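You operate a simulated robot arm through the tools that you are given. There is no shell and no other tool. Be economical: measure what you need, move in short steps, check, and stop when the job is done.

Carry out the task below with a simulated robot arm. There is one attempt and no reset: what you move stays moved.

TASK
Put things in order on the top of the press bench. At the end: the green link from the top of the press bench stands where the red block stood; the grey printed block stands on top of the box with blue band; the red block stands where the blue tub stood; the blue tub stands where the grey printed block stood; whatever was shut is shut again. Leave all else as you found it, and nothing knocked over.

Only the result counts: the job must be done as asked and must still hold three seconds after the hand-in. Knocking over, shifting, dropping, spilling or breaking anything else fails it.

THE ROBOT
A 6-joint arm with a two-finger parallel gripper, fixed in place. Base frame: the origin is at the foot of the arm, x ahead of it, y to its left, z up; the work surface is at about z = 0. Units: cm, degrees, N and s.
With the tool pointing down near the work surface it reaches from about 18 to 46 cm from the base axis. Its first joint turns from -70.0 to 70.0 degrees. Payload 1.9 kg.
Tool frame: the origin (TCP) lies between the finger pads and is the grasp point; the fingertips stand 2.3 cm ahead of it; z points along the fingers, y is the line along which they close. The gripper opens to 9.4 cm. The fingers are 3.8 cm wide and 1 cm thick; the gripper's body (5.4 by 9.6 cm) begins 3.9 cm behind the TCP.
Orientation is that of the tool frame in the base frame, as a unit quaternion [w, x, y, z]. With the fingers straight down and closing along the base's y, the tool's x points along the base's -x, its y along +y and its z along -z.

THE INTERFACE
- The arm moves only by the tool jog_arm. Its argument "moves" is a list of rows, each a list of 7 numbers: the gripper command, from -1 (shut) to 1 (fully open), values between in proportion, then the shift along the tool's x, y, z in units of 50 mm (1.0 is 50 mm), then the turn, a rotation vector about the tool's x, y, z in units of 8 degrees (1.0 is 8 degrees). In form: [[jaw, dx, dy, dz, rx, ry, rz], ...]. A call has 1 to 20 rows; each row shifts and turns the commanded pose from where the row before left it, along the tool's axes as they then stand. A call with a number of a shift or a turn outside -1 to 1 is refused whole. Rows are played at 5 a second. More than 5 cm and 8.6 degrees between two rows, or a gripper value outside its range, and nothing of the call is played. Where a pose cannot be reached the arm comes as near as it can. A force on the tool above 40 N (or 10 N above the force at the start of the call, whichever is more), or a blocked arm, ends the call early, and 0.2 s more pass. Each finger travels about 10.8 cm/s and halts on what it meets, pressing with about 24 N; the grip force reading is that of the motor and also rises with nothing between the fingers. The clock runs only during rows and for 0.2 s after the last one: add rows that do not move to give the fingers time. The reply holds the time, the measured pose of the TCP, the force on the tool along the base axes, the opening and the grip force, in the units named above and with some noise, and new pictures: "views" is both (left out), scene, wrist or none.
- Cameras (640 x 400 px; columns grow to the right, rows downward): "scene" is fixed at [6.63, 31.93, 42.29]; the picture's right is [-0.69, -0.73, 0.00], its down [-0.42, 0.40, -0.82] and it looks along [0.59, -0.56, -0.58] (base axes); focal length 214 px, centre (320, 200). "wrist" rides on the gripper at [-3.9, 0, -4.4] in the tool frame; the picture's right is [0.00, -1.00, 0.00], its down [0.97, 0.00, -0.24] and it looks along [0.24, 0.00, 0.97] (tool axes); focal length 218 px, centre (320, 200).
- probe_pixels(camera, pixels): for up to 12 pixels [column, row] of the newest picture of that camera ("zoom" is the newest enlarged one), the place [x, y, z] in the base frame of the surface seen there, good to about 0.3 cm. No time passes.
- inspect(camera, box): a new picture of the part [left, top, right, bottom] of that camera's present view, enlarged. No time passes.
- job_done(): hands the job in; it is judged then, once.

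Work in short steps. Measure before you move; look again where a grasp or a placing could have gone wrong, and mend it. You have 80 turns and 120 pictures in all, those below and enlarged ones among them. Open the gripper and draw the arm clear of the work before you hand the job in, unless the task says otherwise; then end with one line.

The tools are called after ">>>" as a command line: name --pt "numbers of a row" for each row, then --argument value for the rest, lists and objects as JSON in quotes. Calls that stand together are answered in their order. jog_arm: Moves the arm, as the interface text tells. Its arguments: {"type":"object","properties":{"moves":{"type":"array"},"views":{"type":"string","enum":["both","scene","wrist","none"]}},"required":["moves"]} The other tools are called the same way: probe_pixels (camera, pixels) gives the place of the surface under pixels of a picture; inspect (camera, box) takes an enlarged picture of a part of a camera's view; job_done () hands the job in.

At the start:

```text
time_s: 0.0
eef_pos: [30.54, -12.02, 33.22]
orientation: [0.0, 0.0, 1.0, 0.001]
wrist_force: [-0.2, 0.4, 0.4]
gripper_width: 9.41
grip_force: 0.1
```

scene: 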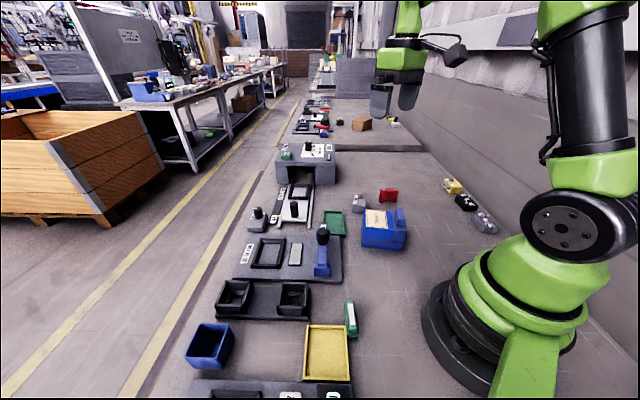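
wrist: 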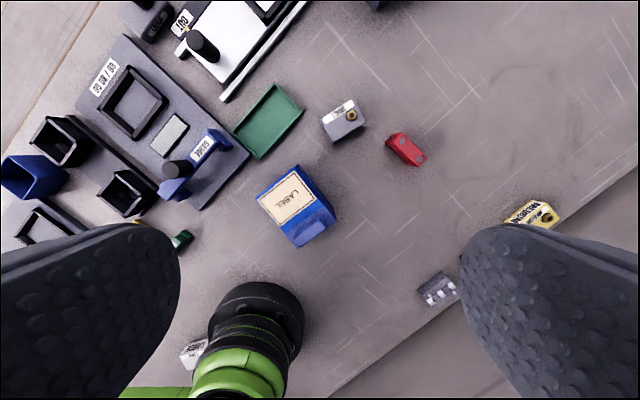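

The scene shows a blue tub around (210,345), a red block at (388,195), a grey printed block at (358,203), a box with blue at (384,230) and a green piece at (351,319). I enlarge these to identify them.

>>> inspect --camera "scene" --box '[180, 270, 420, 400]'

>>> inspect --camera "scene" --box '[230, 130, 510, 290]'

>>> inspect --camera "wrist" --box '[0, 0, 450, 270]'

```text
2.67 times, centred on (300, 335) of scene
```

zoom: 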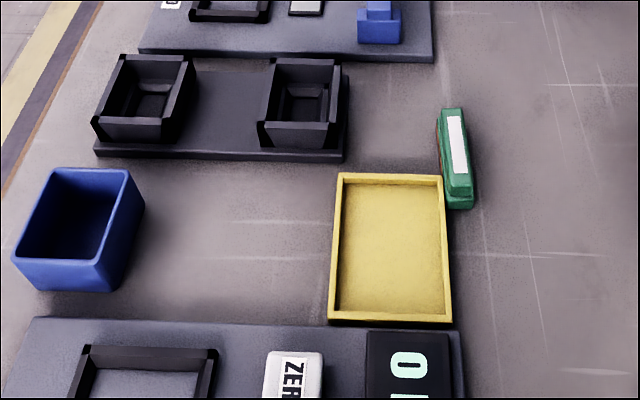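

```text
2.29 times, centred on (370, 210) of scene
```

zoom: 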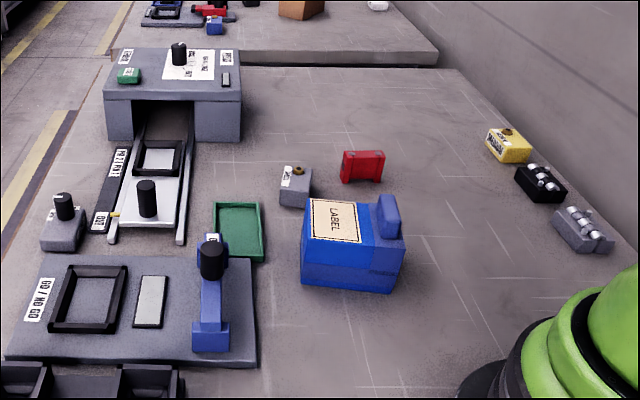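

```text
1.42 times, centred on (225, 135) of wrist
```

zoom: 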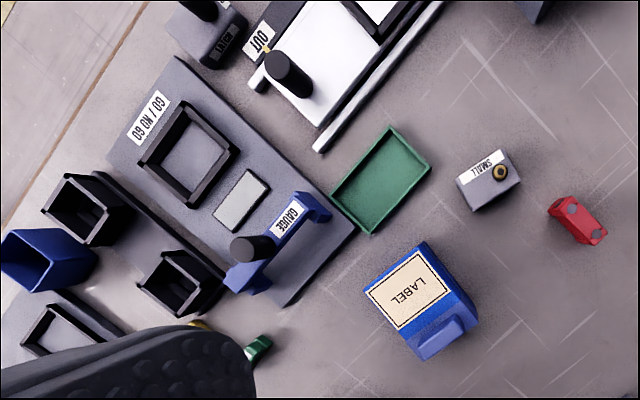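

I zoom further on the candidates: the press top (300,155), the LABEL box (384,230), the far bench (320,125) and the right-hand parts (465,200).

>>> inspect --camera "scene" --box '[335, 175, 425, 255]'

>>> inspect --camera "scene" --box '[260, 80, 420, 180]'

>>> inspect --camera "scene" --box '[430, 165, 510, 245]'

>>> inspect --camera "scene" --box '[320, 290, 380, 350]'

```text
5.00 times, centred on (380, 215) of scene
```

zoom: 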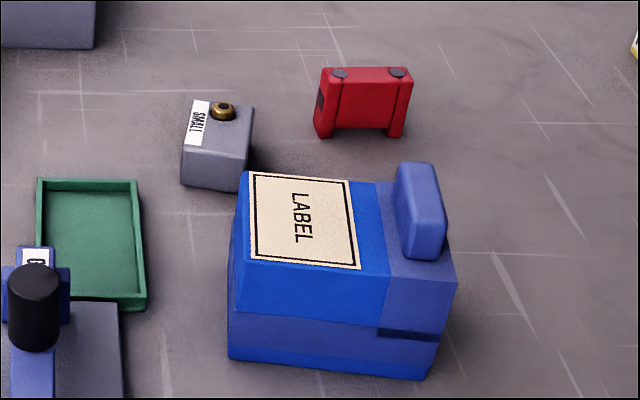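

```text
4.00 times, centred on (340, 130) of scene
```

zoom: 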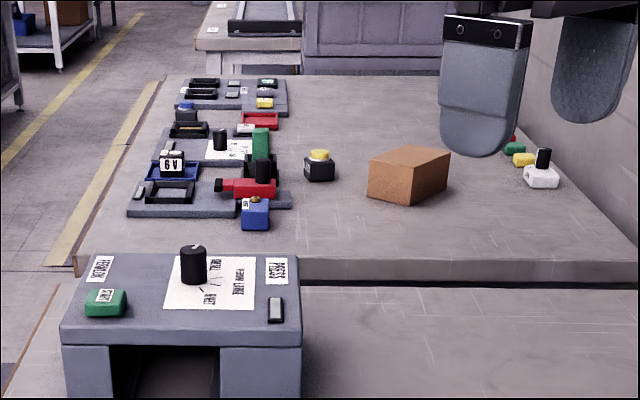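

```text
5.00 times, centred on (470, 205) of scene
```

zoom: 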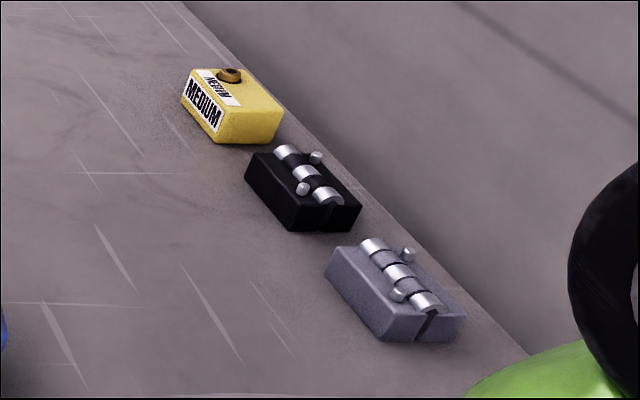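

```text
6.67 times, centred on (350, 320) of scene
```

zoom: 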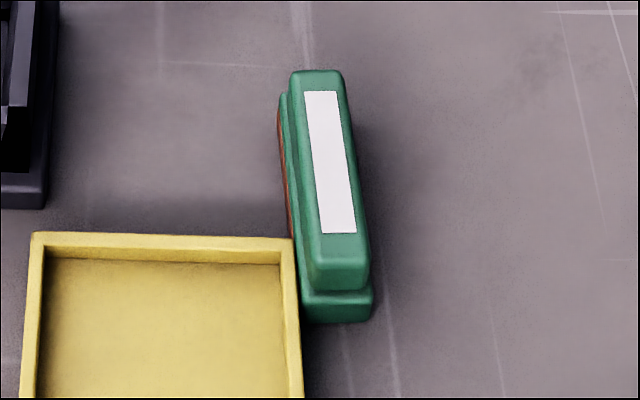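

The bench so far: green labelled piece at (351,319), red bridge-like block, SMALL grey block, blue LABEL box. I'll probe key places and pan the hand left to see the rest of the bench.

>>> probe_pixels --camera "scene" --pixels '[[351, 318], [210, 345], [388, 193], [358, 200], [376, 220], [400, 218], [287, 155], [320, 230], [283, 395], [334, 394], [325, 355], [480, 222]]'

>>> jog_arm --pt "1 0 1 0 0 0 0" --pt "1 0 1 0 0 0 0" --pt "1 0 1 0 0 0 0" --pt "1 0 1 0 0 0 0" --pt "1 0 1 0 0 0 0" --pt "1 0 0 0 0 0 0" --pt "1 0 0 0 0 0 0"

```text
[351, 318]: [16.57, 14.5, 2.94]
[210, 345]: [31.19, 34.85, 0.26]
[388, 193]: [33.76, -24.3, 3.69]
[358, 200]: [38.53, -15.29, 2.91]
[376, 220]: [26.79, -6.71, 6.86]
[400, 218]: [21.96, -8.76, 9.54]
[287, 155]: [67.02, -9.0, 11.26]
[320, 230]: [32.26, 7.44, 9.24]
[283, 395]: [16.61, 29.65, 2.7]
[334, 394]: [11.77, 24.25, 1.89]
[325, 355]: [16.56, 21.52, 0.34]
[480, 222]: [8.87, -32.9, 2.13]
```

```text
time_s: 1.6
eef_pos: [30.93, 12.6, 33.35]
orientation: [0.0, 0.0, 1.0, 0.0]
wrist_force: [-0.1, 0.6, -0.7]
gripper_width: 9.4
grip_force: 0.0
```

scene: 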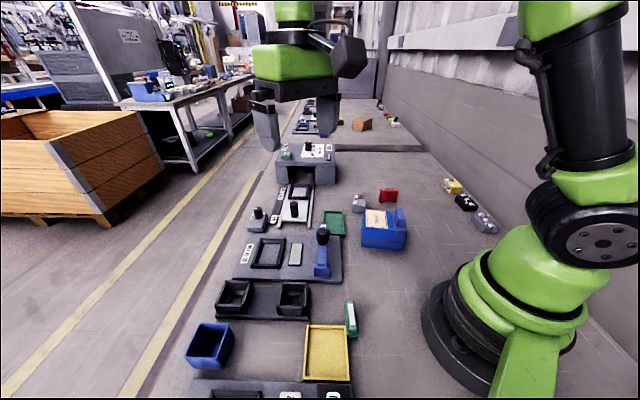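
wrist: 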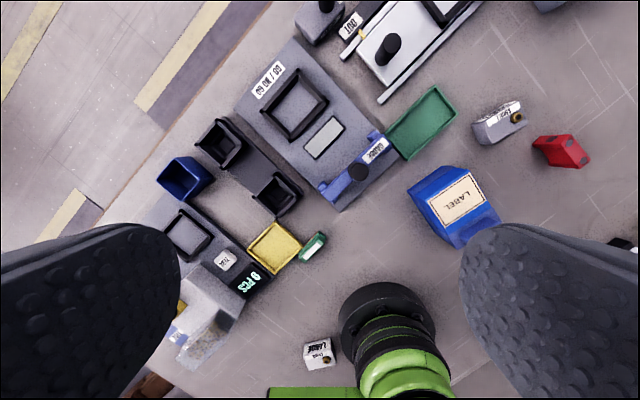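

I look closer at the left area of the wrist view (scale, white LARGE block) to make sure there's no other candidate.

>>> inspect --camera "wrist" --box '[100, 200, 360, 400]'

>>> jog_arm --pt "1 0.5 1 0 0 0 0" --pt "1 0.5 1 0 0 0 0" --pt "1 0.5 1 0 0 0 0" --pt "1 0 0 0 0 0 0" --pt "1 0 0 0 0 0 0" --views "wrist"

```text
2.00 times, centred on (230, 300) of wrist
```

zoom: 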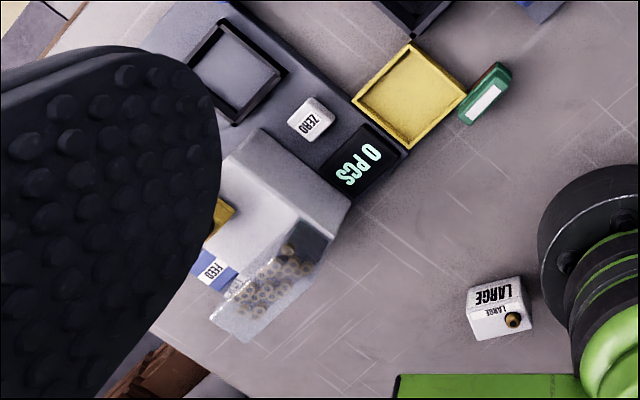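

```text
refused: row 1 steps farther than a row can; nothing moved
```

Candidates are clear: green labelled link by the yellow tray, SMALL grey block, red block, blue tub at (210,345), blue LABEL box. I now measure corners in enlarged scene view of grey/red/box.

>>> inspect --camera "scene" --box '[335, 175, 425, 255]'

>>> probe_pixels --camera "zoom" --pixels '[[192, 104], [248, 108], [244, 150], [187, 145], [244, 186], [182, 183], [222, 106], [250, 175], [350, 183], [386, 275], [240, 262], [430, 373]]'

>>> probe_pixels --camera "zoom" --pixels '[[322, 72], [408, 70], [325, 80], [406, 80], [320, 133], [395, 133], [362, 100], [415, 170], [430, 250], [440, 200], [232, 355], [380, 186]]'

>>> jog_arm --pt "1 0 -1 0 0 0 0" --pt "1 0 -1 0 0 0 0" --pt "1 0 -1 0 0 0 0" --pt "1 0 -1 0 0 0 0" --pt "1 0 -1 0 0 0 0" --pt "1 0 -0.4 0.6 0 0 0" --pt "1 0 0 1 0 0 0" --pt "1 0 0 0 0 0 0" --pt "1 0 0 0 0 0 0" --views "wrist"

```text
5.00 times, centred on (380, 215) of scene
```

zoom: 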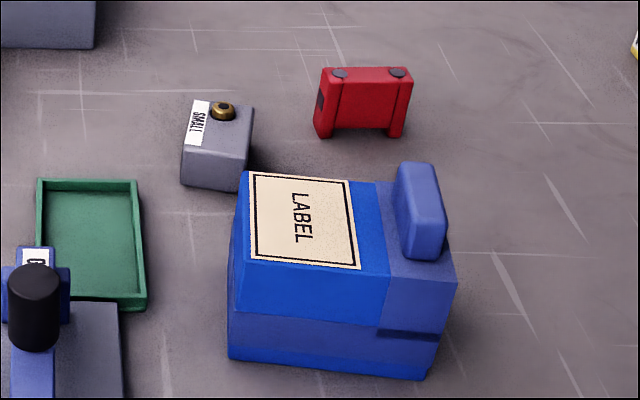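

```text
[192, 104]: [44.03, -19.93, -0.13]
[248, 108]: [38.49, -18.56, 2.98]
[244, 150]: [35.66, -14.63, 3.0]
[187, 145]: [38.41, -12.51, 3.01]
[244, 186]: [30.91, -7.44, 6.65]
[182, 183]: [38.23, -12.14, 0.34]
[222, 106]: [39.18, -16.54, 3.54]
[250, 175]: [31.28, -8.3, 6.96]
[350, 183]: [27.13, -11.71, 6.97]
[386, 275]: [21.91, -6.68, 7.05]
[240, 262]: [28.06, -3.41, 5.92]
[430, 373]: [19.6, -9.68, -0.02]
```

```text
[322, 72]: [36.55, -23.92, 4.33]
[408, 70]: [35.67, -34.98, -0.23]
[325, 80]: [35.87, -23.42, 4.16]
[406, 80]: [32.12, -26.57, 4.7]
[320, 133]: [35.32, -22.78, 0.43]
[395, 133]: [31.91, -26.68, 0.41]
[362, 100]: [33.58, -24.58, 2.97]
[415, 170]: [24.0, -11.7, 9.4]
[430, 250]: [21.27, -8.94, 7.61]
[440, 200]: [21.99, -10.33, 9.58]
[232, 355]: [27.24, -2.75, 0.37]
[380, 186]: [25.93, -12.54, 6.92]
```

```text
time_s: 3.6
eef_pos: [30.78, -14.01, 25.27]
orientation: [0.0, 0.0, 1.0, -0.001]
wrist_force: [-0.3, -0.4, -0.3]
gripper_width: 9.44
grip_force: 0.1
```

wrist: 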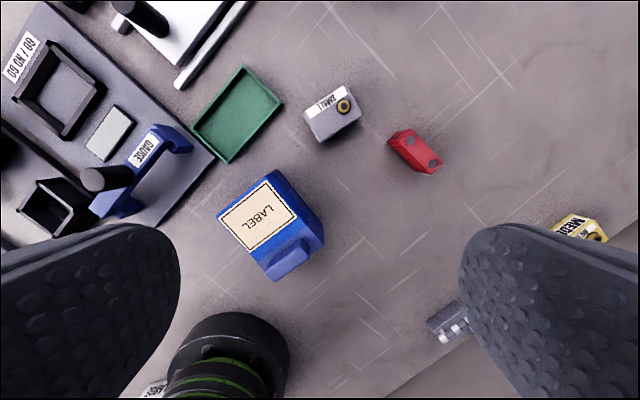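

Now a closer wrist view of grey (332,115), red (415,152) and box (270,225).

>>> inspect --camera "wrist" --box '[200, 70, 456, 290]'

```text
1.82 times, centred on (328, 180) of wrist
```

zoom: 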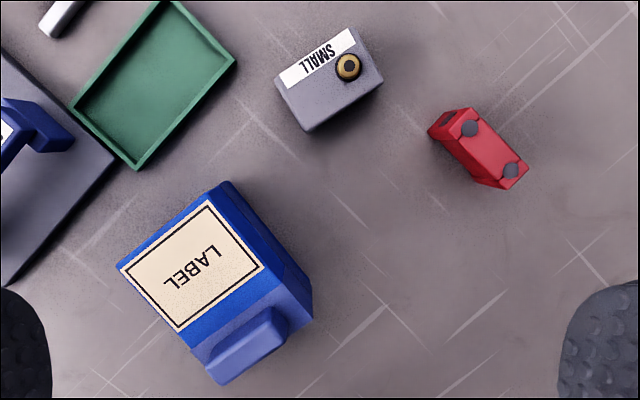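

Probe the top corners of grey, red, and the label box.

>>> probe_pixels --camera "zoom" --pixels '[[276, 84], [350, 29], [380, 82], [307, 127], [345, 66], [328, 78], [448, 116], [470, 112], [521, 176], [500, 184], [471, 129], [512, 170]]'

>>> probe_pixels --camera "zoom" --pixels '[[119, 266], [217, 188], [270, 268], [192, 345], [212, 205], [262, 265], [178, 328], [125, 265], [280, 310], [222, 380], [205, 362], [286, 326]]'

```text
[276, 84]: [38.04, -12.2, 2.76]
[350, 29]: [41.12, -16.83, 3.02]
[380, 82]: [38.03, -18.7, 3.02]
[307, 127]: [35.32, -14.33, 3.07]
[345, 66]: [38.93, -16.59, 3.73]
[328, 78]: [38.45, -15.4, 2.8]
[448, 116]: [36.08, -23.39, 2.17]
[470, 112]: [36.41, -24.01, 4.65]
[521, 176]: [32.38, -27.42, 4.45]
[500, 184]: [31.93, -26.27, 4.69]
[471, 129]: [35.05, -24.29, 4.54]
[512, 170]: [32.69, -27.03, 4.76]
```

```text
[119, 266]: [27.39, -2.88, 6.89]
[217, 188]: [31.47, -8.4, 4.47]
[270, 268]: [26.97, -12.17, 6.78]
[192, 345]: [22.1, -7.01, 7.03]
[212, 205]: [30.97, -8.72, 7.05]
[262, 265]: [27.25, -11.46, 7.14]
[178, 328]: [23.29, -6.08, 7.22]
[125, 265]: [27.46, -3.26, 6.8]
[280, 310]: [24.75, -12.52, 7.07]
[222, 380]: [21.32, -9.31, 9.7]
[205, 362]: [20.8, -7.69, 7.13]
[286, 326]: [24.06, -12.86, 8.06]
```

Grey block: centre ≈ (38.1,-15.5), short side 3.6 cm along ~34°, height 3. I'll move above it, turn 56° so the jaws close across the short side, and come down halfway to check.

>>> jog_arm --pt "1 -0.73 -0.15 0 0 0 0" --pt "1 -0.73 -0.15 0 0 0 0" --pt "1 0 0 0 0 0 1" --pt "1 0 0 0 0 0 1" --pt "1 0 0 0 0 0 1" --pt "1 0 0 0 0 0 1" --pt "1 0 0 0 0 0 1" --pt "1 0 0 0 0 0 1" --pt "1 0 0 0 0 0 1" --pt "1 0 0 0.8 0 0 0" --pt "1 0 0 0.8 0 0 0" --pt "1 0 0 0 0 0 0" --pt "1 0 0 0 0 0 0"

```text
time_s: 6.4
eef_pos: [37.87, -15.41, 17.36]
orientation: [0.0, 0.47, 0.883, 0.0]
wrist_force: [0.1, 0.5, 0.8]
gripper_width: 9.39
grip_force: 0.2
```

scene: 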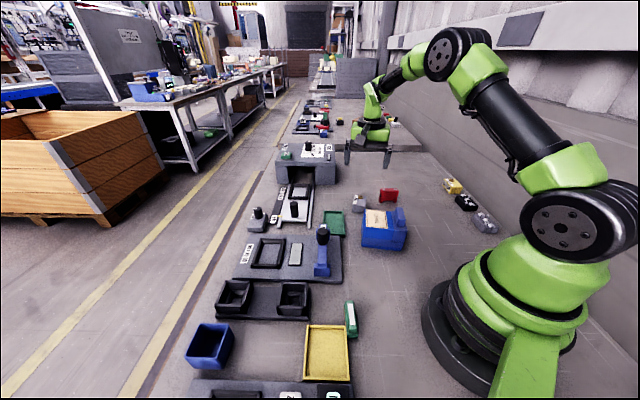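
wrist: 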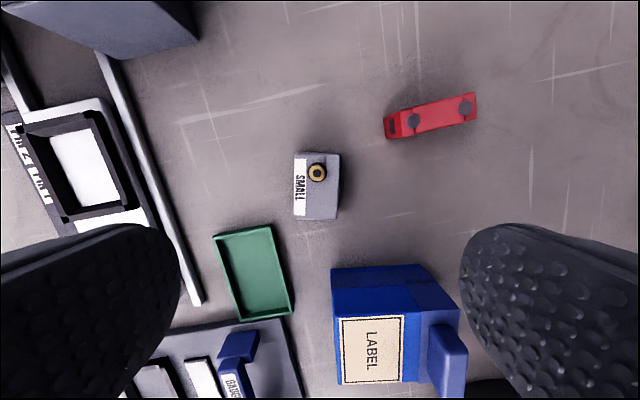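

The block is square to the jaws at (317,187). I probe it, and the tray/box/red neighbours, for the exact centre.

>>> probe_pixels --camera "wrist" --pixels '[[296, 155], [338, 155], [337, 216], [295, 214], [317, 205], [272, 228], [290, 312], [334, 270], [388, 120], [475, 95], [477, 117], [390, 138]]'

```text
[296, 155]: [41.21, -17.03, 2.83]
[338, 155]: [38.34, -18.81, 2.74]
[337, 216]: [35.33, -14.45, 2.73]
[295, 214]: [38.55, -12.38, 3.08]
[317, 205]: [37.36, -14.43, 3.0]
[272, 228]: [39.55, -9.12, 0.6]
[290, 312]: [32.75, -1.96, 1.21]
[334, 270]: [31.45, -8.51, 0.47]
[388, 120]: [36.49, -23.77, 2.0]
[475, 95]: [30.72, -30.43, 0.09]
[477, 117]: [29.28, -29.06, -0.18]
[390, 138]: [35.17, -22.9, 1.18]
```

Small correction then descend to TCP z≈2.7 and close.

>>> jog_arm --pt "1 -0.07 0.04 0.8 0 0 0" --pt "1 0 0 0.8 0 0 0" --pt "1 0 0 0.8 0 0 0" --pt "1 0 0 0.53 0 0 0" --pt "1 0 0 0 0 0 0" --pt "1 0 0 0 0 0 0" --pt "-1 0 0 0 0 0 0" --pt "-1 0 0 0 0 0 0" --pt "-1 0 0 0 0 0 0" --pt "-1 0 0 0 0 0 0"

```text
time_s: 8.6
eef_pos: [38.12, -15.62, 2.75]
orientation: [0.0, 0.469, 0.883, 0.001]
wrist_force: [0.0, 0.6, 0.7]
gripper_width: 3.98
grip_force: 23.8
```

scene: 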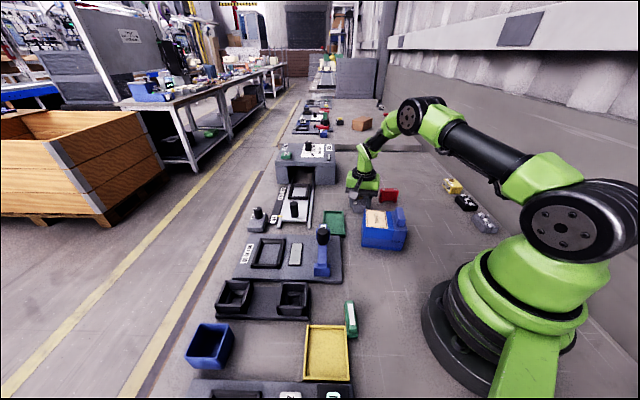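
wrist: 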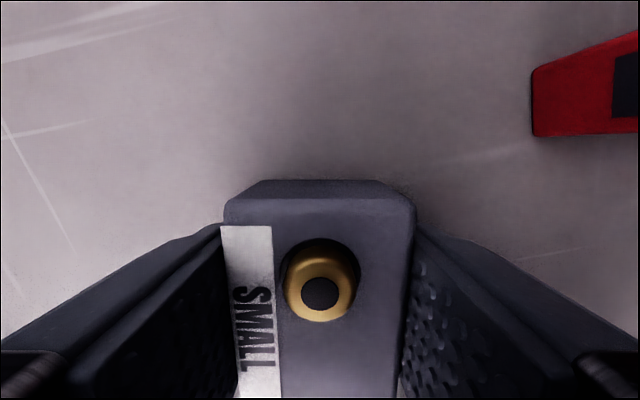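

Gripped (3.98 cm). Lift 12 cm, carry over the label centre (27.3,-7.4) and look.

>>> jog_arm --pt "-1 0 0 -0.4 0 0 0" --pt "-1 0 0 -0.8 0 0 0" --pt "-1 0 0 -0.8 0 0 0" --pt "-1 0 0 -0.4 0 0 0" --pt "-1 0.64 -0.22 0 0 0 0" --pt "-1 0.64 -0.22 0 0 0 0" --pt "-1 0.64 -0.22 0 0 0 0" --pt "-1 0.64 -0.21 0 0 0 0" --pt "-1 0 0 0 0 0 0" --pt "-1 0 0 0 0 0 0"

```text
time_s: 10.8
eef_pos: [27.72, -7.54, 14.82]
orientation: [0.0, 0.469, 0.883, 0.0]
wrist_force: [-0.3, 0.0, -0.7]
gripper_width: 3.96
grip_force: 24.2
```

scene: 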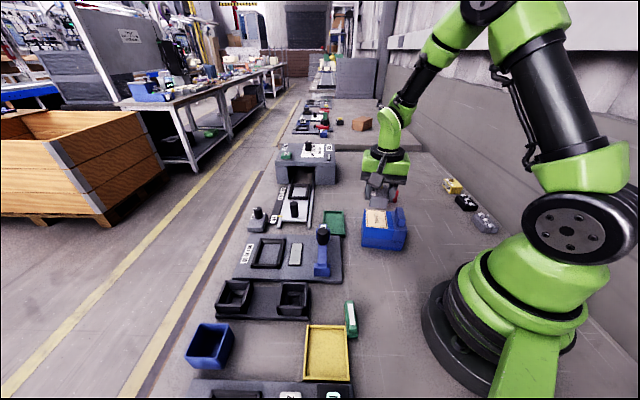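
wrist: 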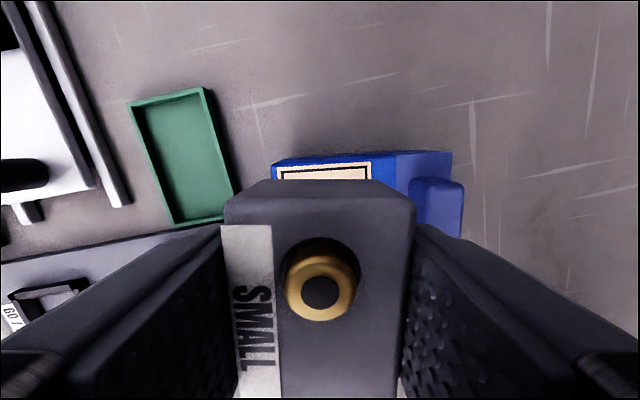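

Well over the box. Lower gently to z≈9.85.

>>> jog_arm --pt "-1 0.08 0 0.5 0 0 0" --pt "-1 0 0 0.3 0 0 0" --pt "-1 0 0 0.1 0 0 0" --pt "-1 0 0 0.05 0 0 0" --pt "-1 0 0 0 0 0 0" --pt "-1 0 0 0 0 0 0"

>>> inspect --camera "scene" --box '[335, 165, 425, 255]'

```text
time_s: 12.2
eef_pos: [27.38, -7.3, 9.92]
orientation: [0.0, 0.469, 0.883, 0.001]
wrist_force: [-1.0, -0.1, -1.0]
gripper_width: 3.95
grip_force: 23.6
```

scene: 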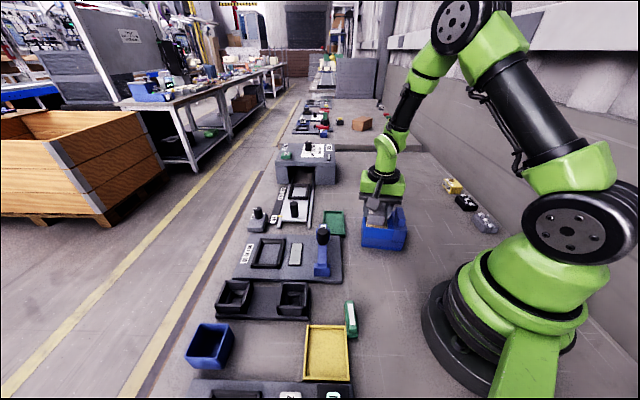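
wrist: 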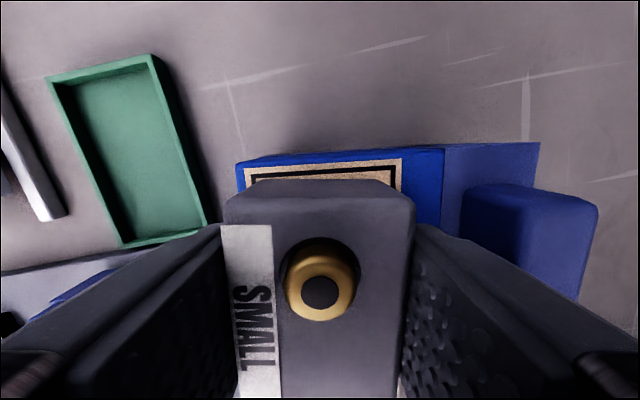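

```text
4.44 times, centred on (380, 210) of scene
```

zoom: 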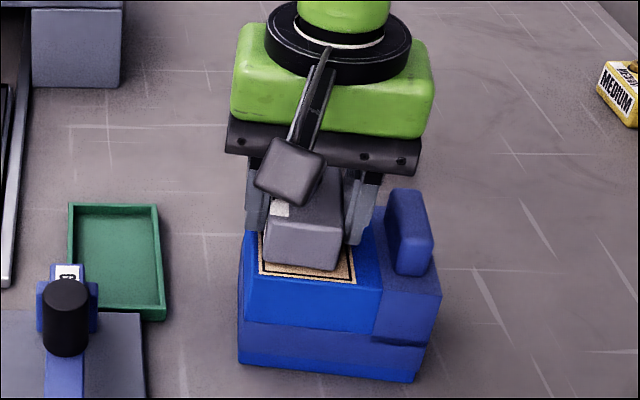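

The block hovers just above the label, right in the middle. A few 1 mm steps down, watching force.

>>> jog_arm --pt "-1 0 0 0.02 0 0 0" --pt "-1 0 0 0.02 0 0 0" --pt "-1 0 0 0 0 0 0" --views "none"

```text
time_s: 13.0
eef_pos: [27.35, -7.34, 9.71]
orientation: [0.0, 0.47, 0.883, 0.001]
wrist_force: [-0.3, -0.2, -1.2]
gripper_width: 3.96
grip_force: 24.2
```

Still no contact force; another 1–2 mm.

>>> jog_arm --pt "-1 0 0 0.02 0 0 0" --pt "-1 0 0 0 0 0 0" --views "none"

>>> inspect --camera "scene" --box '[350, 190, 410, 240]'

```text
time_s: 13.6
eef_pos: [27.44, -7.32, 9.56]
orientation: [0.0, 0.47, 0.883, 0.0]
wrist_force: [-6.7, -4.0, 18.2]
gripper_width: 3.95
grip_force: 24.3
```

```text
8.00 times, centred on (380, 215) of scene
```

zoom: 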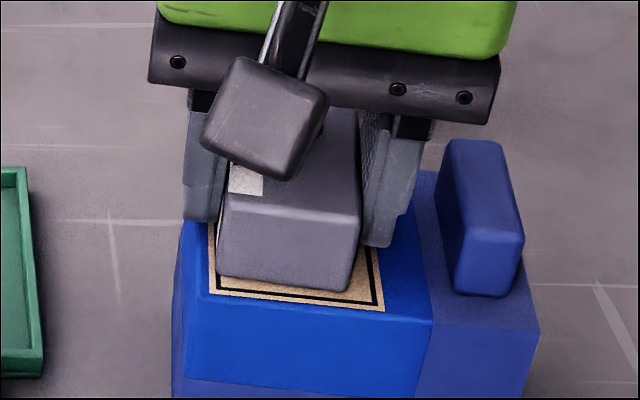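

Contact at 18 N. Ease off half a millimetre, open only to ~5.4 cm (knob nearby), then rise straight up.

>>> jog_arm --pt "-1 0 0 -0.015 0 0 0" --pt "-0.05 0 0 0 0 0 0" --pt "0.15 0 0 0 0 0 0" --pt "0.15 0 0 0 0 0 0" --pt "0.15 0 0 -0.3 0 0 0" --pt "0.15 0 0 -0.8 0 0 0" --pt "0.15 0 0 -0.8 0 0 0" --pt "0.15 0 0 -0.8 0 0 0" --pt "0.15 0 0 0 0 0 0" --pt "0.15 0 0 0 0 0 0"

>>> inspect --camera "scene" --box '[180, 300, 260, 380]'

```text
time_s: 15.8
eef_pos: [27.59, -7.46, 23.22]
orientation: [0.0, 0.469, 0.883, 0.001]
wrist_force: [0.5, -0.1, 0.1]
gripper_width: 5.41
grip_force: 0.1
```

scene: 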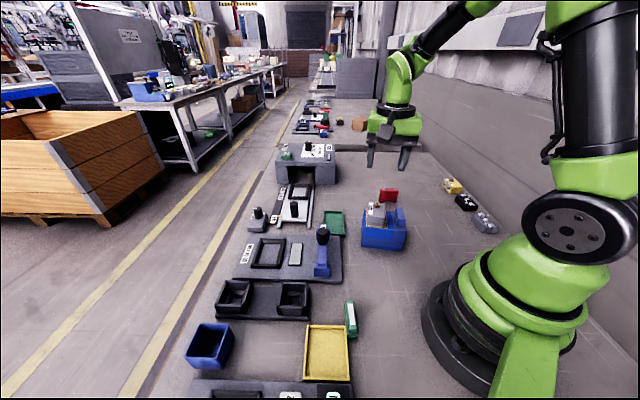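
wrist: 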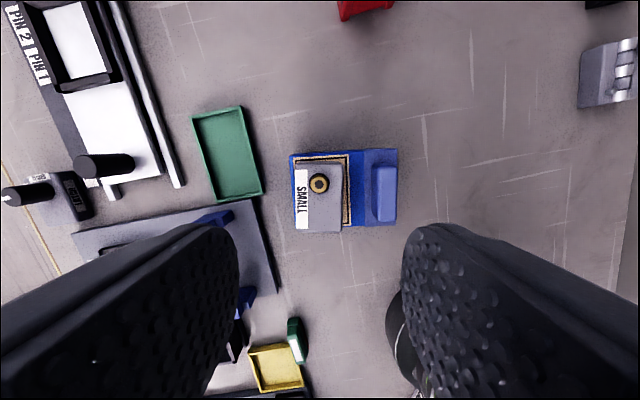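

```text
5.00 times, centred on (220, 340) of scene
```

zoom: 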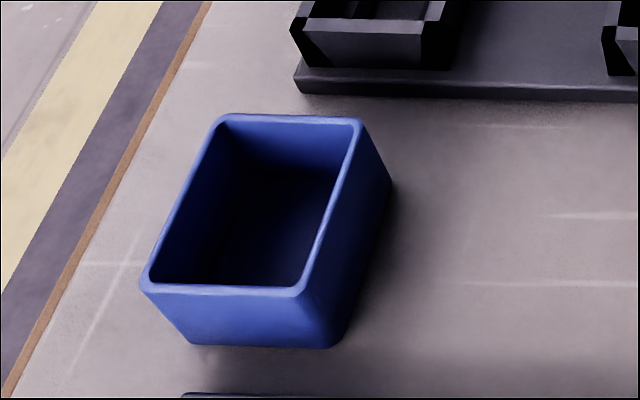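

Grey block stands on the box. Now probe the tub's rim and base in the enlarged view.

>>> probe_pixels --camera "zoom" --pixels '[[222, 118], [358, 122], [300, 290], [148, 286], [391, 188], [333, 346], [192, 344], [240, 250], [325, 210], [222, 289], [290, 118], [180, 205]]'

```text
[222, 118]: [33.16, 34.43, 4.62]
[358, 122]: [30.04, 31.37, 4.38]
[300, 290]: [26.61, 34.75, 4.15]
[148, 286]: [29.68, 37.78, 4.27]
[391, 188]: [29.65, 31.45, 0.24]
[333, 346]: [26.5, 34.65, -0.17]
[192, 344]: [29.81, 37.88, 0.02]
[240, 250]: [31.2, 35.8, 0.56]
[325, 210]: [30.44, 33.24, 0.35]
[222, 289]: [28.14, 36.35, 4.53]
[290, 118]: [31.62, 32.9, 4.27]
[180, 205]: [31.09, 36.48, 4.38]
```

Tub: rim centre ≈ (29.9,34.6), 4.4 × 4.9 cm, height 4.4, closing line ~45°. Move over there at height, turn 11° back, jaws open.

>>> jog_arm --pt "0.15 0.748 0.567 0 0 0 0" --pt "0.15 0.748 0.567 0 0 0 0" --pt "1 0.748 0.567 0 0 0 0" --pt "1 0.748 0.567 0 0 0 0" --pt "1 0.748 0.567 0 0 0 0" --pt "1 0.748 0.567 0 0 0 0" --pt "1 0.748 0.567 0 0 0 0" --pt "1 0.748 0.567 0 0 0 0" --pt "1 0.748 0.567 0.3 0 0 0" --pt "1 0 0 0.5 0 0 -0.7" --pt "1 0 0 0.5 0 0 -0.7" --pt "1 0 0 0 0 0 0" --pt "1 0 0 0 0 0 0"

```text
time_s: 18.6
eef_pos: [28.95, 34.35, 16.5]
orientation: [-0.001, 0.381, 0.925, 0.0]
wrist_force: [0.0, 0.0, 0.3]
gripper_width: 9.41
grip_force: 0.0
out of reach, approached as far as the arm can: row 9
```

scene: 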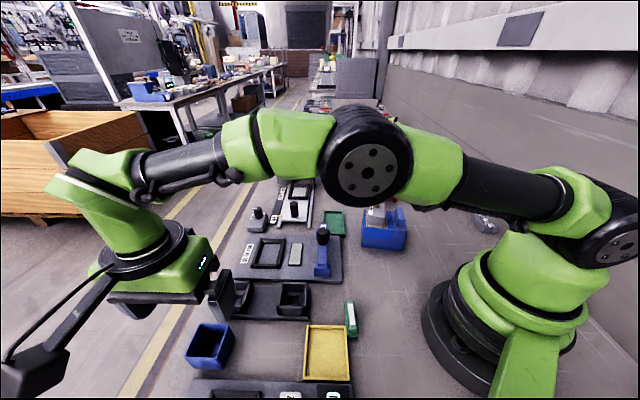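
wrist: 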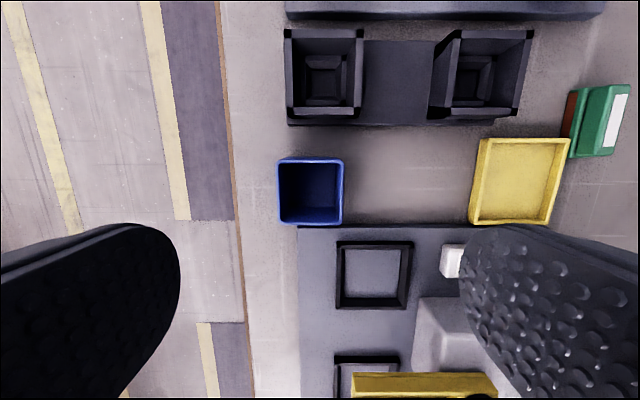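

Tub is at (311,192), square to the jaws. Probe its rim here.

>>> probe_pixels --camera "wrist" --pixels '[[279, 161], [342, 161], [342, 222], [281, 221], [310, 159], [343, 190], [310, 224], [277, 190], [300, 228], [440, 120], [360, 124], [485, 222]]'

```text
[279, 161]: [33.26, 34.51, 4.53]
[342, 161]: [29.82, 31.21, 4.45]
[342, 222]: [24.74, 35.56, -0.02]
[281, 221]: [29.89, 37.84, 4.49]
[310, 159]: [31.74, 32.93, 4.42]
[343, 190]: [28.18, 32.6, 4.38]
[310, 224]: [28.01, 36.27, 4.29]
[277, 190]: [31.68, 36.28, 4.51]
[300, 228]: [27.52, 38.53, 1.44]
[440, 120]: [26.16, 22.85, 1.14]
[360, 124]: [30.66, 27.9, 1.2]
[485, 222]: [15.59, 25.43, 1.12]
```

Tub centre (29.9,34.55). Descend to z≈7, correcting laterally, then check pose.

>>> jog_arm --pt "1 0 0 0.8 0 0 0" --pt "1 0 0 0.8 0 0 0" --pt "1 -0.1 0.16 0 0 0 0" --pt "1 0 0 0 0 0 0" --pt "1 0 0 0 0 0 0" --views "wrist"

```text
time_s: 19.8
eef_pos: [29.64, 34.61, 8.71]
orientation: [0.001, 0.381, 0.924, 0.001]
wrist_force: [0.5, 0.4, 0.1]
gripper_width: 9.41
grip_force: 0.0
```

wrist: 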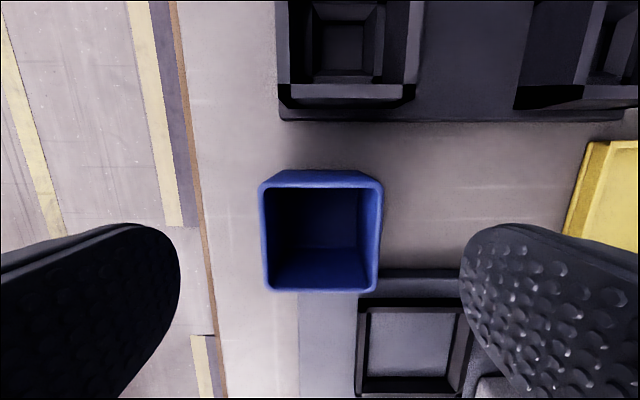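

Fine-correct and descend to z≈2.75, then close.

>>> jog_arm --pt "1 -0.05 0.03 0.4 0 0 0" --pt "1 0 0 0.4 0 0 0" --pt "1 0 0 0.38 0 0 0" --pt "1 0 0 0 0 0 0" --pt "1 0 0 0 0 0 0" --pt "-1 0 0 0 0 0 0" --pt "-1 0 0 0 0 0 0" --pt "-1 0 0 0 0 0 0" --pt "-1 0 0 0 0 0 0"

```text
time_s: 21.8
eef_pos: [29.83, 34.43, 2.67]
orientation: [0.0, 0.382, 0.924, 0.001]
wrist_force: [-0.6, 0.4, -0.4]
gripper_width: 5.13
grip_force: 24.3
```

scene: 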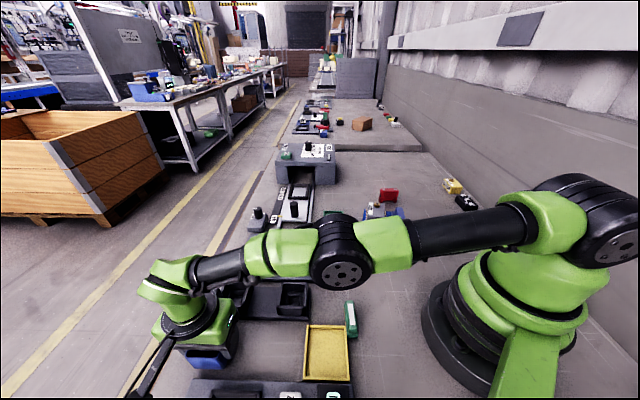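
wrist: 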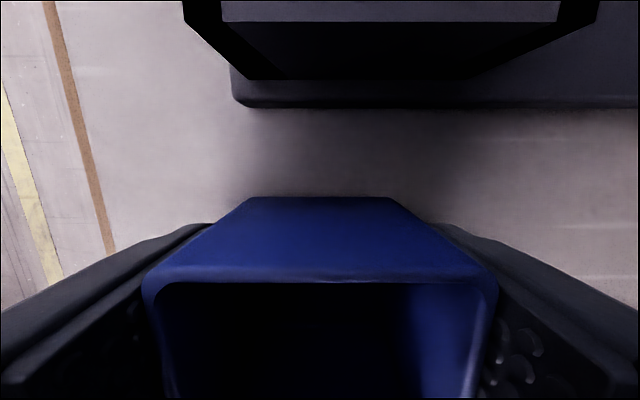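

Tub gripped (5.13 cm). Lift 8 cm, then carry over to the grey's old spot while rising, turning +11° at the end.

>>> jog_arm --pt "-1 0 0 -0.4 0 0 0" --pt "-1 0 0 -0.6 0 0 0" --pt "-1 0 0 -0.6 0 0 0" --pt "-1 -0.749 -0.538 -0.35 0 0 0" --pt "-1 -0.749 -0.538 -0.35 0 0 0" --pt "-1 -0.749 -0.538 -0.35 0 0 0" --pt "-1 -0.749 -0.538 -0.35 0 0 0" --pt "-1 -0.749 -0.538 -0.35 0 0 0" --pt "-1 -0.749 -0.538 0 0 0 0" --pt "-1 -0.749 -0.538 0 0 0 0" --pt "-1 -0.749 -0.538 0 0 0 0" --pt "-1 -0.749 -0.538 0 0 0 0" --pt "-1 -0.749 -0.538 0 0 0 0" --pt "-1 -0.749 -0.538 0 0 0 0" --pt "-1 0 0 0 0 0 0.7" --pt "-1 0 0 0 0 0 0.7" --pt "-1 0 0 0 0 0 0" --pt "-1 0 0 0 0 0 0"

```text
time_s: 25.6
eef_pos: [38.07, -15.72, 19.3]
orientation: [0.0, 0.47, 0.883, -0.001]
wrist_force: [-0.5, 0.4, 0.1]
gripper_width: 5.13
grip_force: 23.9
```

scene: 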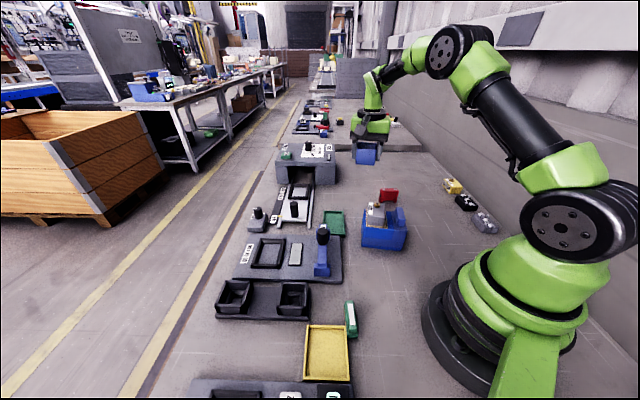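
wrist: 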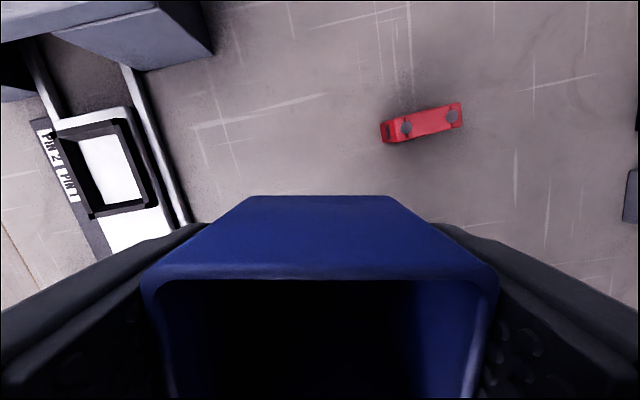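

Position right. Descend to just above the surface (z≈2.85).

>>> jog_arm --pt "-1 -0.01 0.02 0.8 0 0 0" --pt "-1 0 0 0.8 0 0 0" --pt "-1 0 0 0.8 0 0 0" --pt "-1 0 0 0.6 0 0 0" --pt "-1 0 0 0.25 0 0 0" --pt "-1 0 0 0.04 0 0 0" --pt "-1 0 0 0 0 0 0" --pt "-1 0 0 0 0 0 0" --views "scene"

```text
time_s: 27.4
eef_pos: [38.3, -15.78, 2.85]
orientation: [0.001, 0.469, 0.883, 0.0]
wrist_force: [-0.4, -0.2, 0.0]
gripper_width: 5.12
grip_force: 24.0
```

scene: 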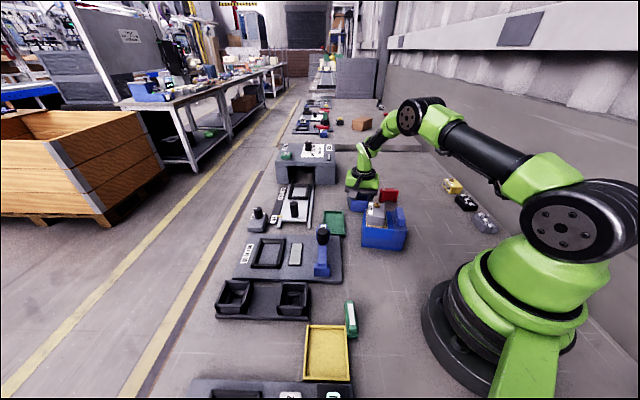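

Another 2–3 mm down to contact.

>>> jog_arm --pt "-1 0.01 0.01 0.02 0 0 0" --pt "-1 0 0 0.02 0 0 0" --pt "-1 0 0 0 0 0 0" --views "none"

```text
time_s: 28.2
eef_pos: [38.57, -15.67, 2.67]
orientation: [0.001, 0.469, 0.883, 0.001]
wrist_force: [-3.8, -5.0, 18.7]
gripper_width: 5.16
grip_force: 23.8
```

Contact. Ease up slightly, open to ~6.8 cm, rise to z≈18.

>>> jog_arm --pt "-1 0 0 -0.015 0 0 0" --pt "0.2 0 0 0 0 0 0" --pt "0.45 0 0 0 0 0 0" --pt "0.45 0 0 0 0 0 0" --pt "0.45 0 0 -0.4 0 0 0" --pt "0.45 0 0 -0.8 0 0 0" --pt "0.45 0 0 -0.9 0 0 0" --pt "0.45 0 0 -0.9 0 0 0" --pt "0.45 0 0 0 0 0 0" --pt "0.45 0 0 0 0 0 0"

>>> inspect --camera "wrist" --box '[280, 80, 500, 240]'

```text
time_s: 30.4
eef_pos: [38.31, -15.5, 17.77]
orientation: [-0.001, 0.47, 0.883, -0.001]
wrist_force: [0.8, 0.3, -0.3]
gripper_width: 6.79
grip_force: 0.0
```

scene: 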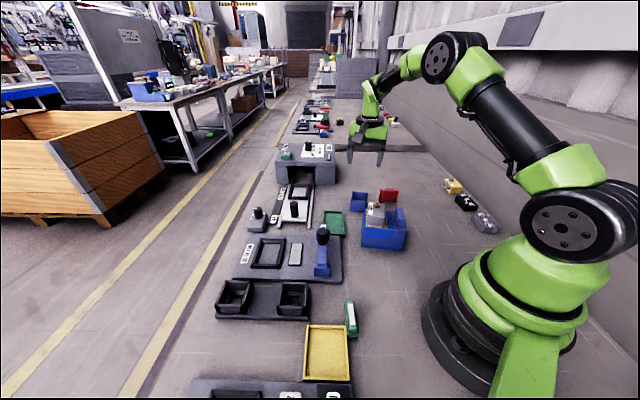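
wrist: 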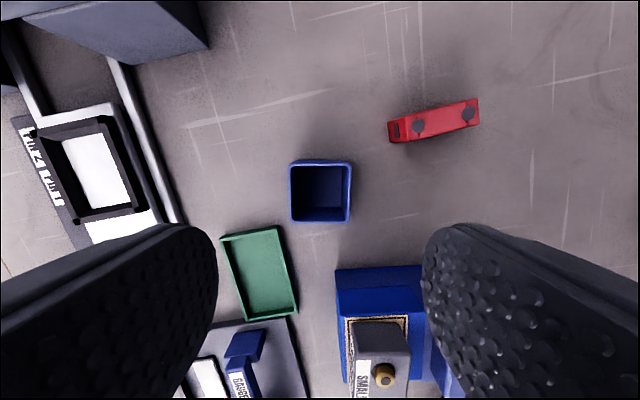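

```text
2.50 times, centred on (390, 160) of wrist
```

zoom: 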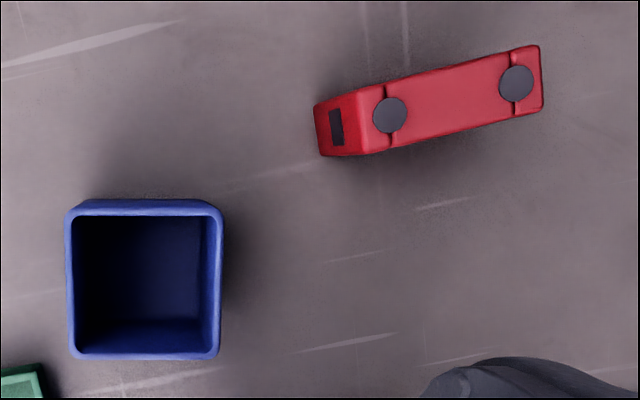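

Probe the red top outline and tub rim.

>>> probe_pixels --camera "zoom" --pixels '[[366, 95], [533, 51], [538, 104], [388, 145], [452, 103], [390, 115], [516, 83], [145, 202], [221, 280], [145, 355], [69, 280], [335, 128]]'

```text
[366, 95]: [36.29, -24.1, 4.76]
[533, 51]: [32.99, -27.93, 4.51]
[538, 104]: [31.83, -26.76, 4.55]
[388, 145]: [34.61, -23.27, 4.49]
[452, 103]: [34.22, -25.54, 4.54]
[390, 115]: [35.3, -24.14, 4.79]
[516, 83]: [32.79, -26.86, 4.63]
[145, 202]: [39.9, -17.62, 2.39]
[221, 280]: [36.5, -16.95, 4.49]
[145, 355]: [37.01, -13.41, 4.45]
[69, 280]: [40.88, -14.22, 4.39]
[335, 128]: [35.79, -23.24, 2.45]
```

Tub stands at ≈(38.6,-15.6). Red: centre ≈(34.05,-25.5), long axis ~49°. Move over it and turn +75° so the jaws close across its thickness.

>>> jog_arm --pt "0.45 -0.395 -0.61 0 0 0 0" --pt "0.45 -0.395 -0.61 0 0 0 0" --pt "0.45 -0.395 -0.61 0 0 0 0" --pt "0.45 0 0 0 0 0 1" --pt "0.45 0 0 0 0 0 1" --pt "0.45 0 0 0 0 0 1" --pt "0.45 0 0 0 0 0 1" --pt "0.45 0 0 0 0 0 1" --pt "0.45 0 0 0 0 0 1" --pt "0.45 0 0 0 0 0 1" --pt "0.45 0 0 0 0 0 1" --pt "0.45 0 0 0 0 0 1" --pt "0.45 0 0 0.4 0 0 0.4" --pt "0.45 0 0 0.4 0 0 0" --pt "0.45 0 0 0 0 0 0" --pt "0.45 0 0 0 0 0 0" --views "wrist"

```text
time_s: 33.8
eef_pos: [34.21, -25.87, 13.83]
orientation: [0.0, 0.911, 0.412, 0.0]
wrist_force: [-0.1, 0.1, -0.9]
gripper_width: 6.82
grip_force: 0.1
```

wrist: 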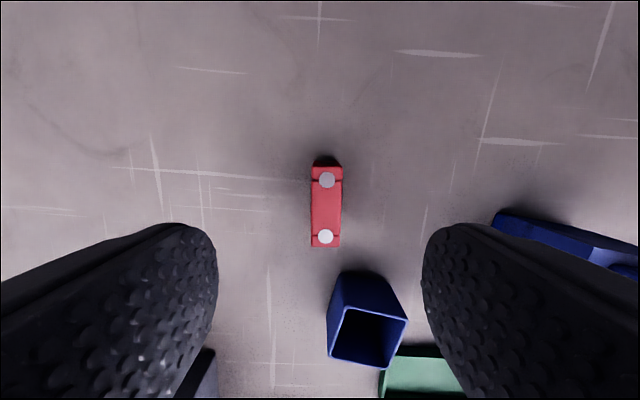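

Red well aligned. Probe for exact centre.

>>> probe_pixels --camera "wrist" --pixels '[[327, 180], [325, 236], [314, 207], [342, 207], [326, 207], [327, 168], [325, 245]]'

```text
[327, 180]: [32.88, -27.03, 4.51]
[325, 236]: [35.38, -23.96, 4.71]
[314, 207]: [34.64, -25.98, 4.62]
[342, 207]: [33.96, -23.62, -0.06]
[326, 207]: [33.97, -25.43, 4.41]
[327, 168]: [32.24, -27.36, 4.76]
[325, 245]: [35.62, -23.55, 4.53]
```

Correct slightly, descend to z≈2.8 and close.

>>> jog_arm --pt "0.45 0.036 -0.08 0.6 0 0 0" --pt "0.45 0 0 0.8 0 0 0" --pt "0.45 0 0 0.5 0 0 0" --pt "0.45 0 0 0.3 0 0 0" --pt "0.45 0 0 0 0 0 0" --pt "0.45 0 0 0 0 0 0" --pt "-1 0 0 0 0 0 0" --pt "-1 0 0 0 0 0 0" --pt "-1 0 0 0 0 0 0" --pt "-1 0 0 0 0 0 0"

```text
time_s: 36.0
eef_pos: [33.91, -25.25, 3.0]
orientation: [0.0, 0.91, 0.414, 0.0]
wrist_force: [0.2, -0.4, 0.0]
gripper_width: 1.95
grip_force: 24.2
```

scene: 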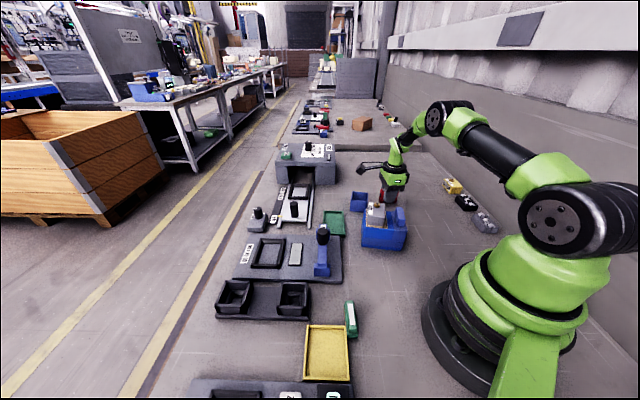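
wrist: 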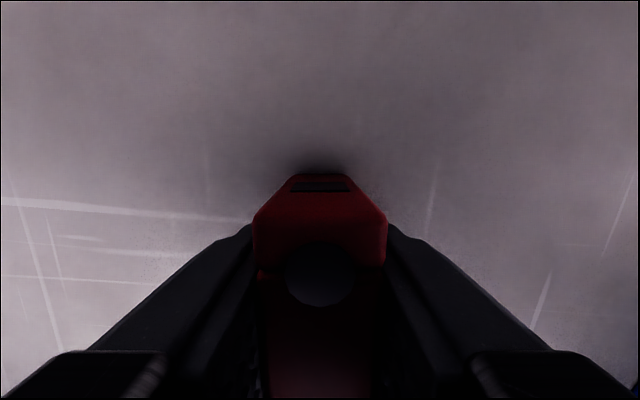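

Gripped (1.95 cm). Lift and carry toward the tub's old spot, ending at z≈14.

>>> jog_arm --pt "-1 0 0 -0.4 0 0 0" --pt "-1 0 0 -0.8 0 0 0" --pt "-1 0 0 -0.9 0 0 0" --pt "-1 0 0 -0.9 0 0 0" --pt "-1 0 0 -0.4 0 0 0.46" --pt "-1 0.65 -0.652 0 0 0 0" --pt "-1 0.65 -0.652 0 0 0 0" --pt "-1 0.65 -0.652 0 0 0 0" --pt "-1 0.65 -0.652 0 0 0 0" --pt "-1 0.65 -0.652 0 0 0 0" --pt "-1 0.65 -0.652 0 0 0 0" --pt "-1 0.65 -0.652 0 0 0 0" --pt "-1 0.65 -0.652 0 0 0 0" --pt "-1 0.65 -0.652 0 0 0 0" --pt "-1 0.65 -0.652 0.3 0 0 0" --pt "-1 0.65 -0.652 0.3 0 0 0" --pt "-1 0.65 -0.652 0.3 0 0 0" --pt "-1 0 0 0.3 0 0 0" --pt "-1 0 0 0 0 0 0"

```text
time_s: 40.0
eef_pos: [33.67, 30.09, 13.79]
orientation: [0.0, 0.923, 0.384, -0.001]
wrist_force: [0.9, 0.5, -1.9]
gripper_width: 1.9
grip_force: 23.9
```

scene: 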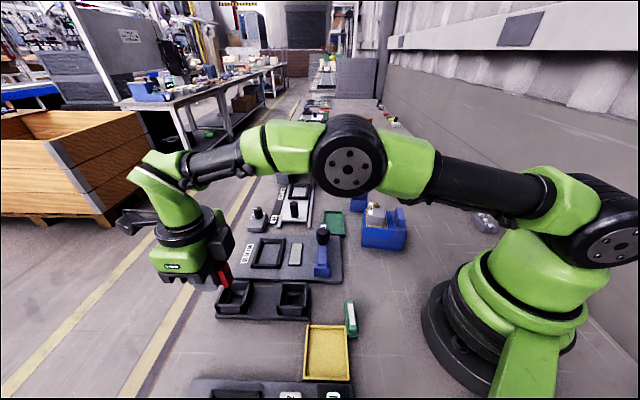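
wrist: 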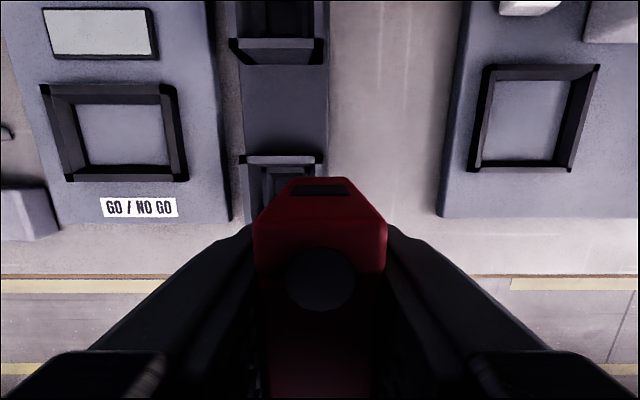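

Need to shift (-3.8,+4.4) more; do so and lower to z≈9.

>>> jog_arm --pt "-1 0.05 -0.58 0 0 0 0" --pt "-1 0.05 -0.58 0 0 0 0" --pt "-1 0 0 0.5 0 0 0" --pt "-1 0 0 0.5 0 0 0" --pt "-1 0 0 0 0 0 0" --pt "-1 0 0 0 0 0 0"

```text
time_s: 41.4
eef_pos: [29.99, 34.6, 8.92]
orientation: [0.0, 0.924, 0.383, 0.0]
wrist_force: [0.2, 0.3, -0.3]
gripper_width: 1.91
grip_force: 24.3
```

scene: 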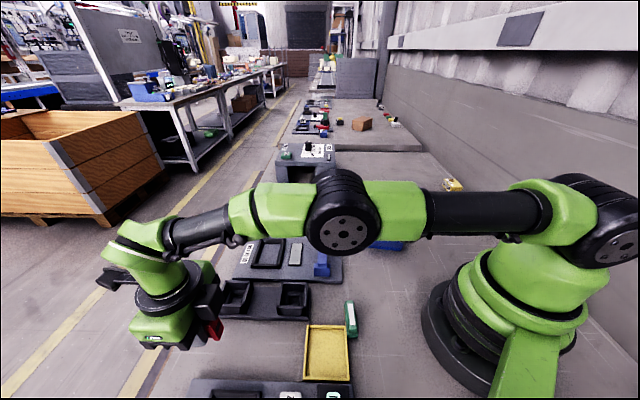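
wrist: 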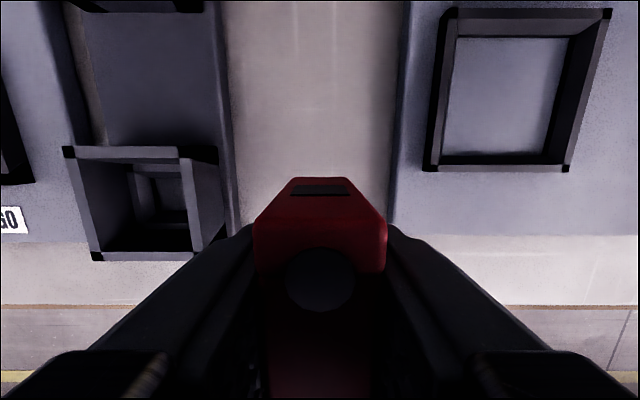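

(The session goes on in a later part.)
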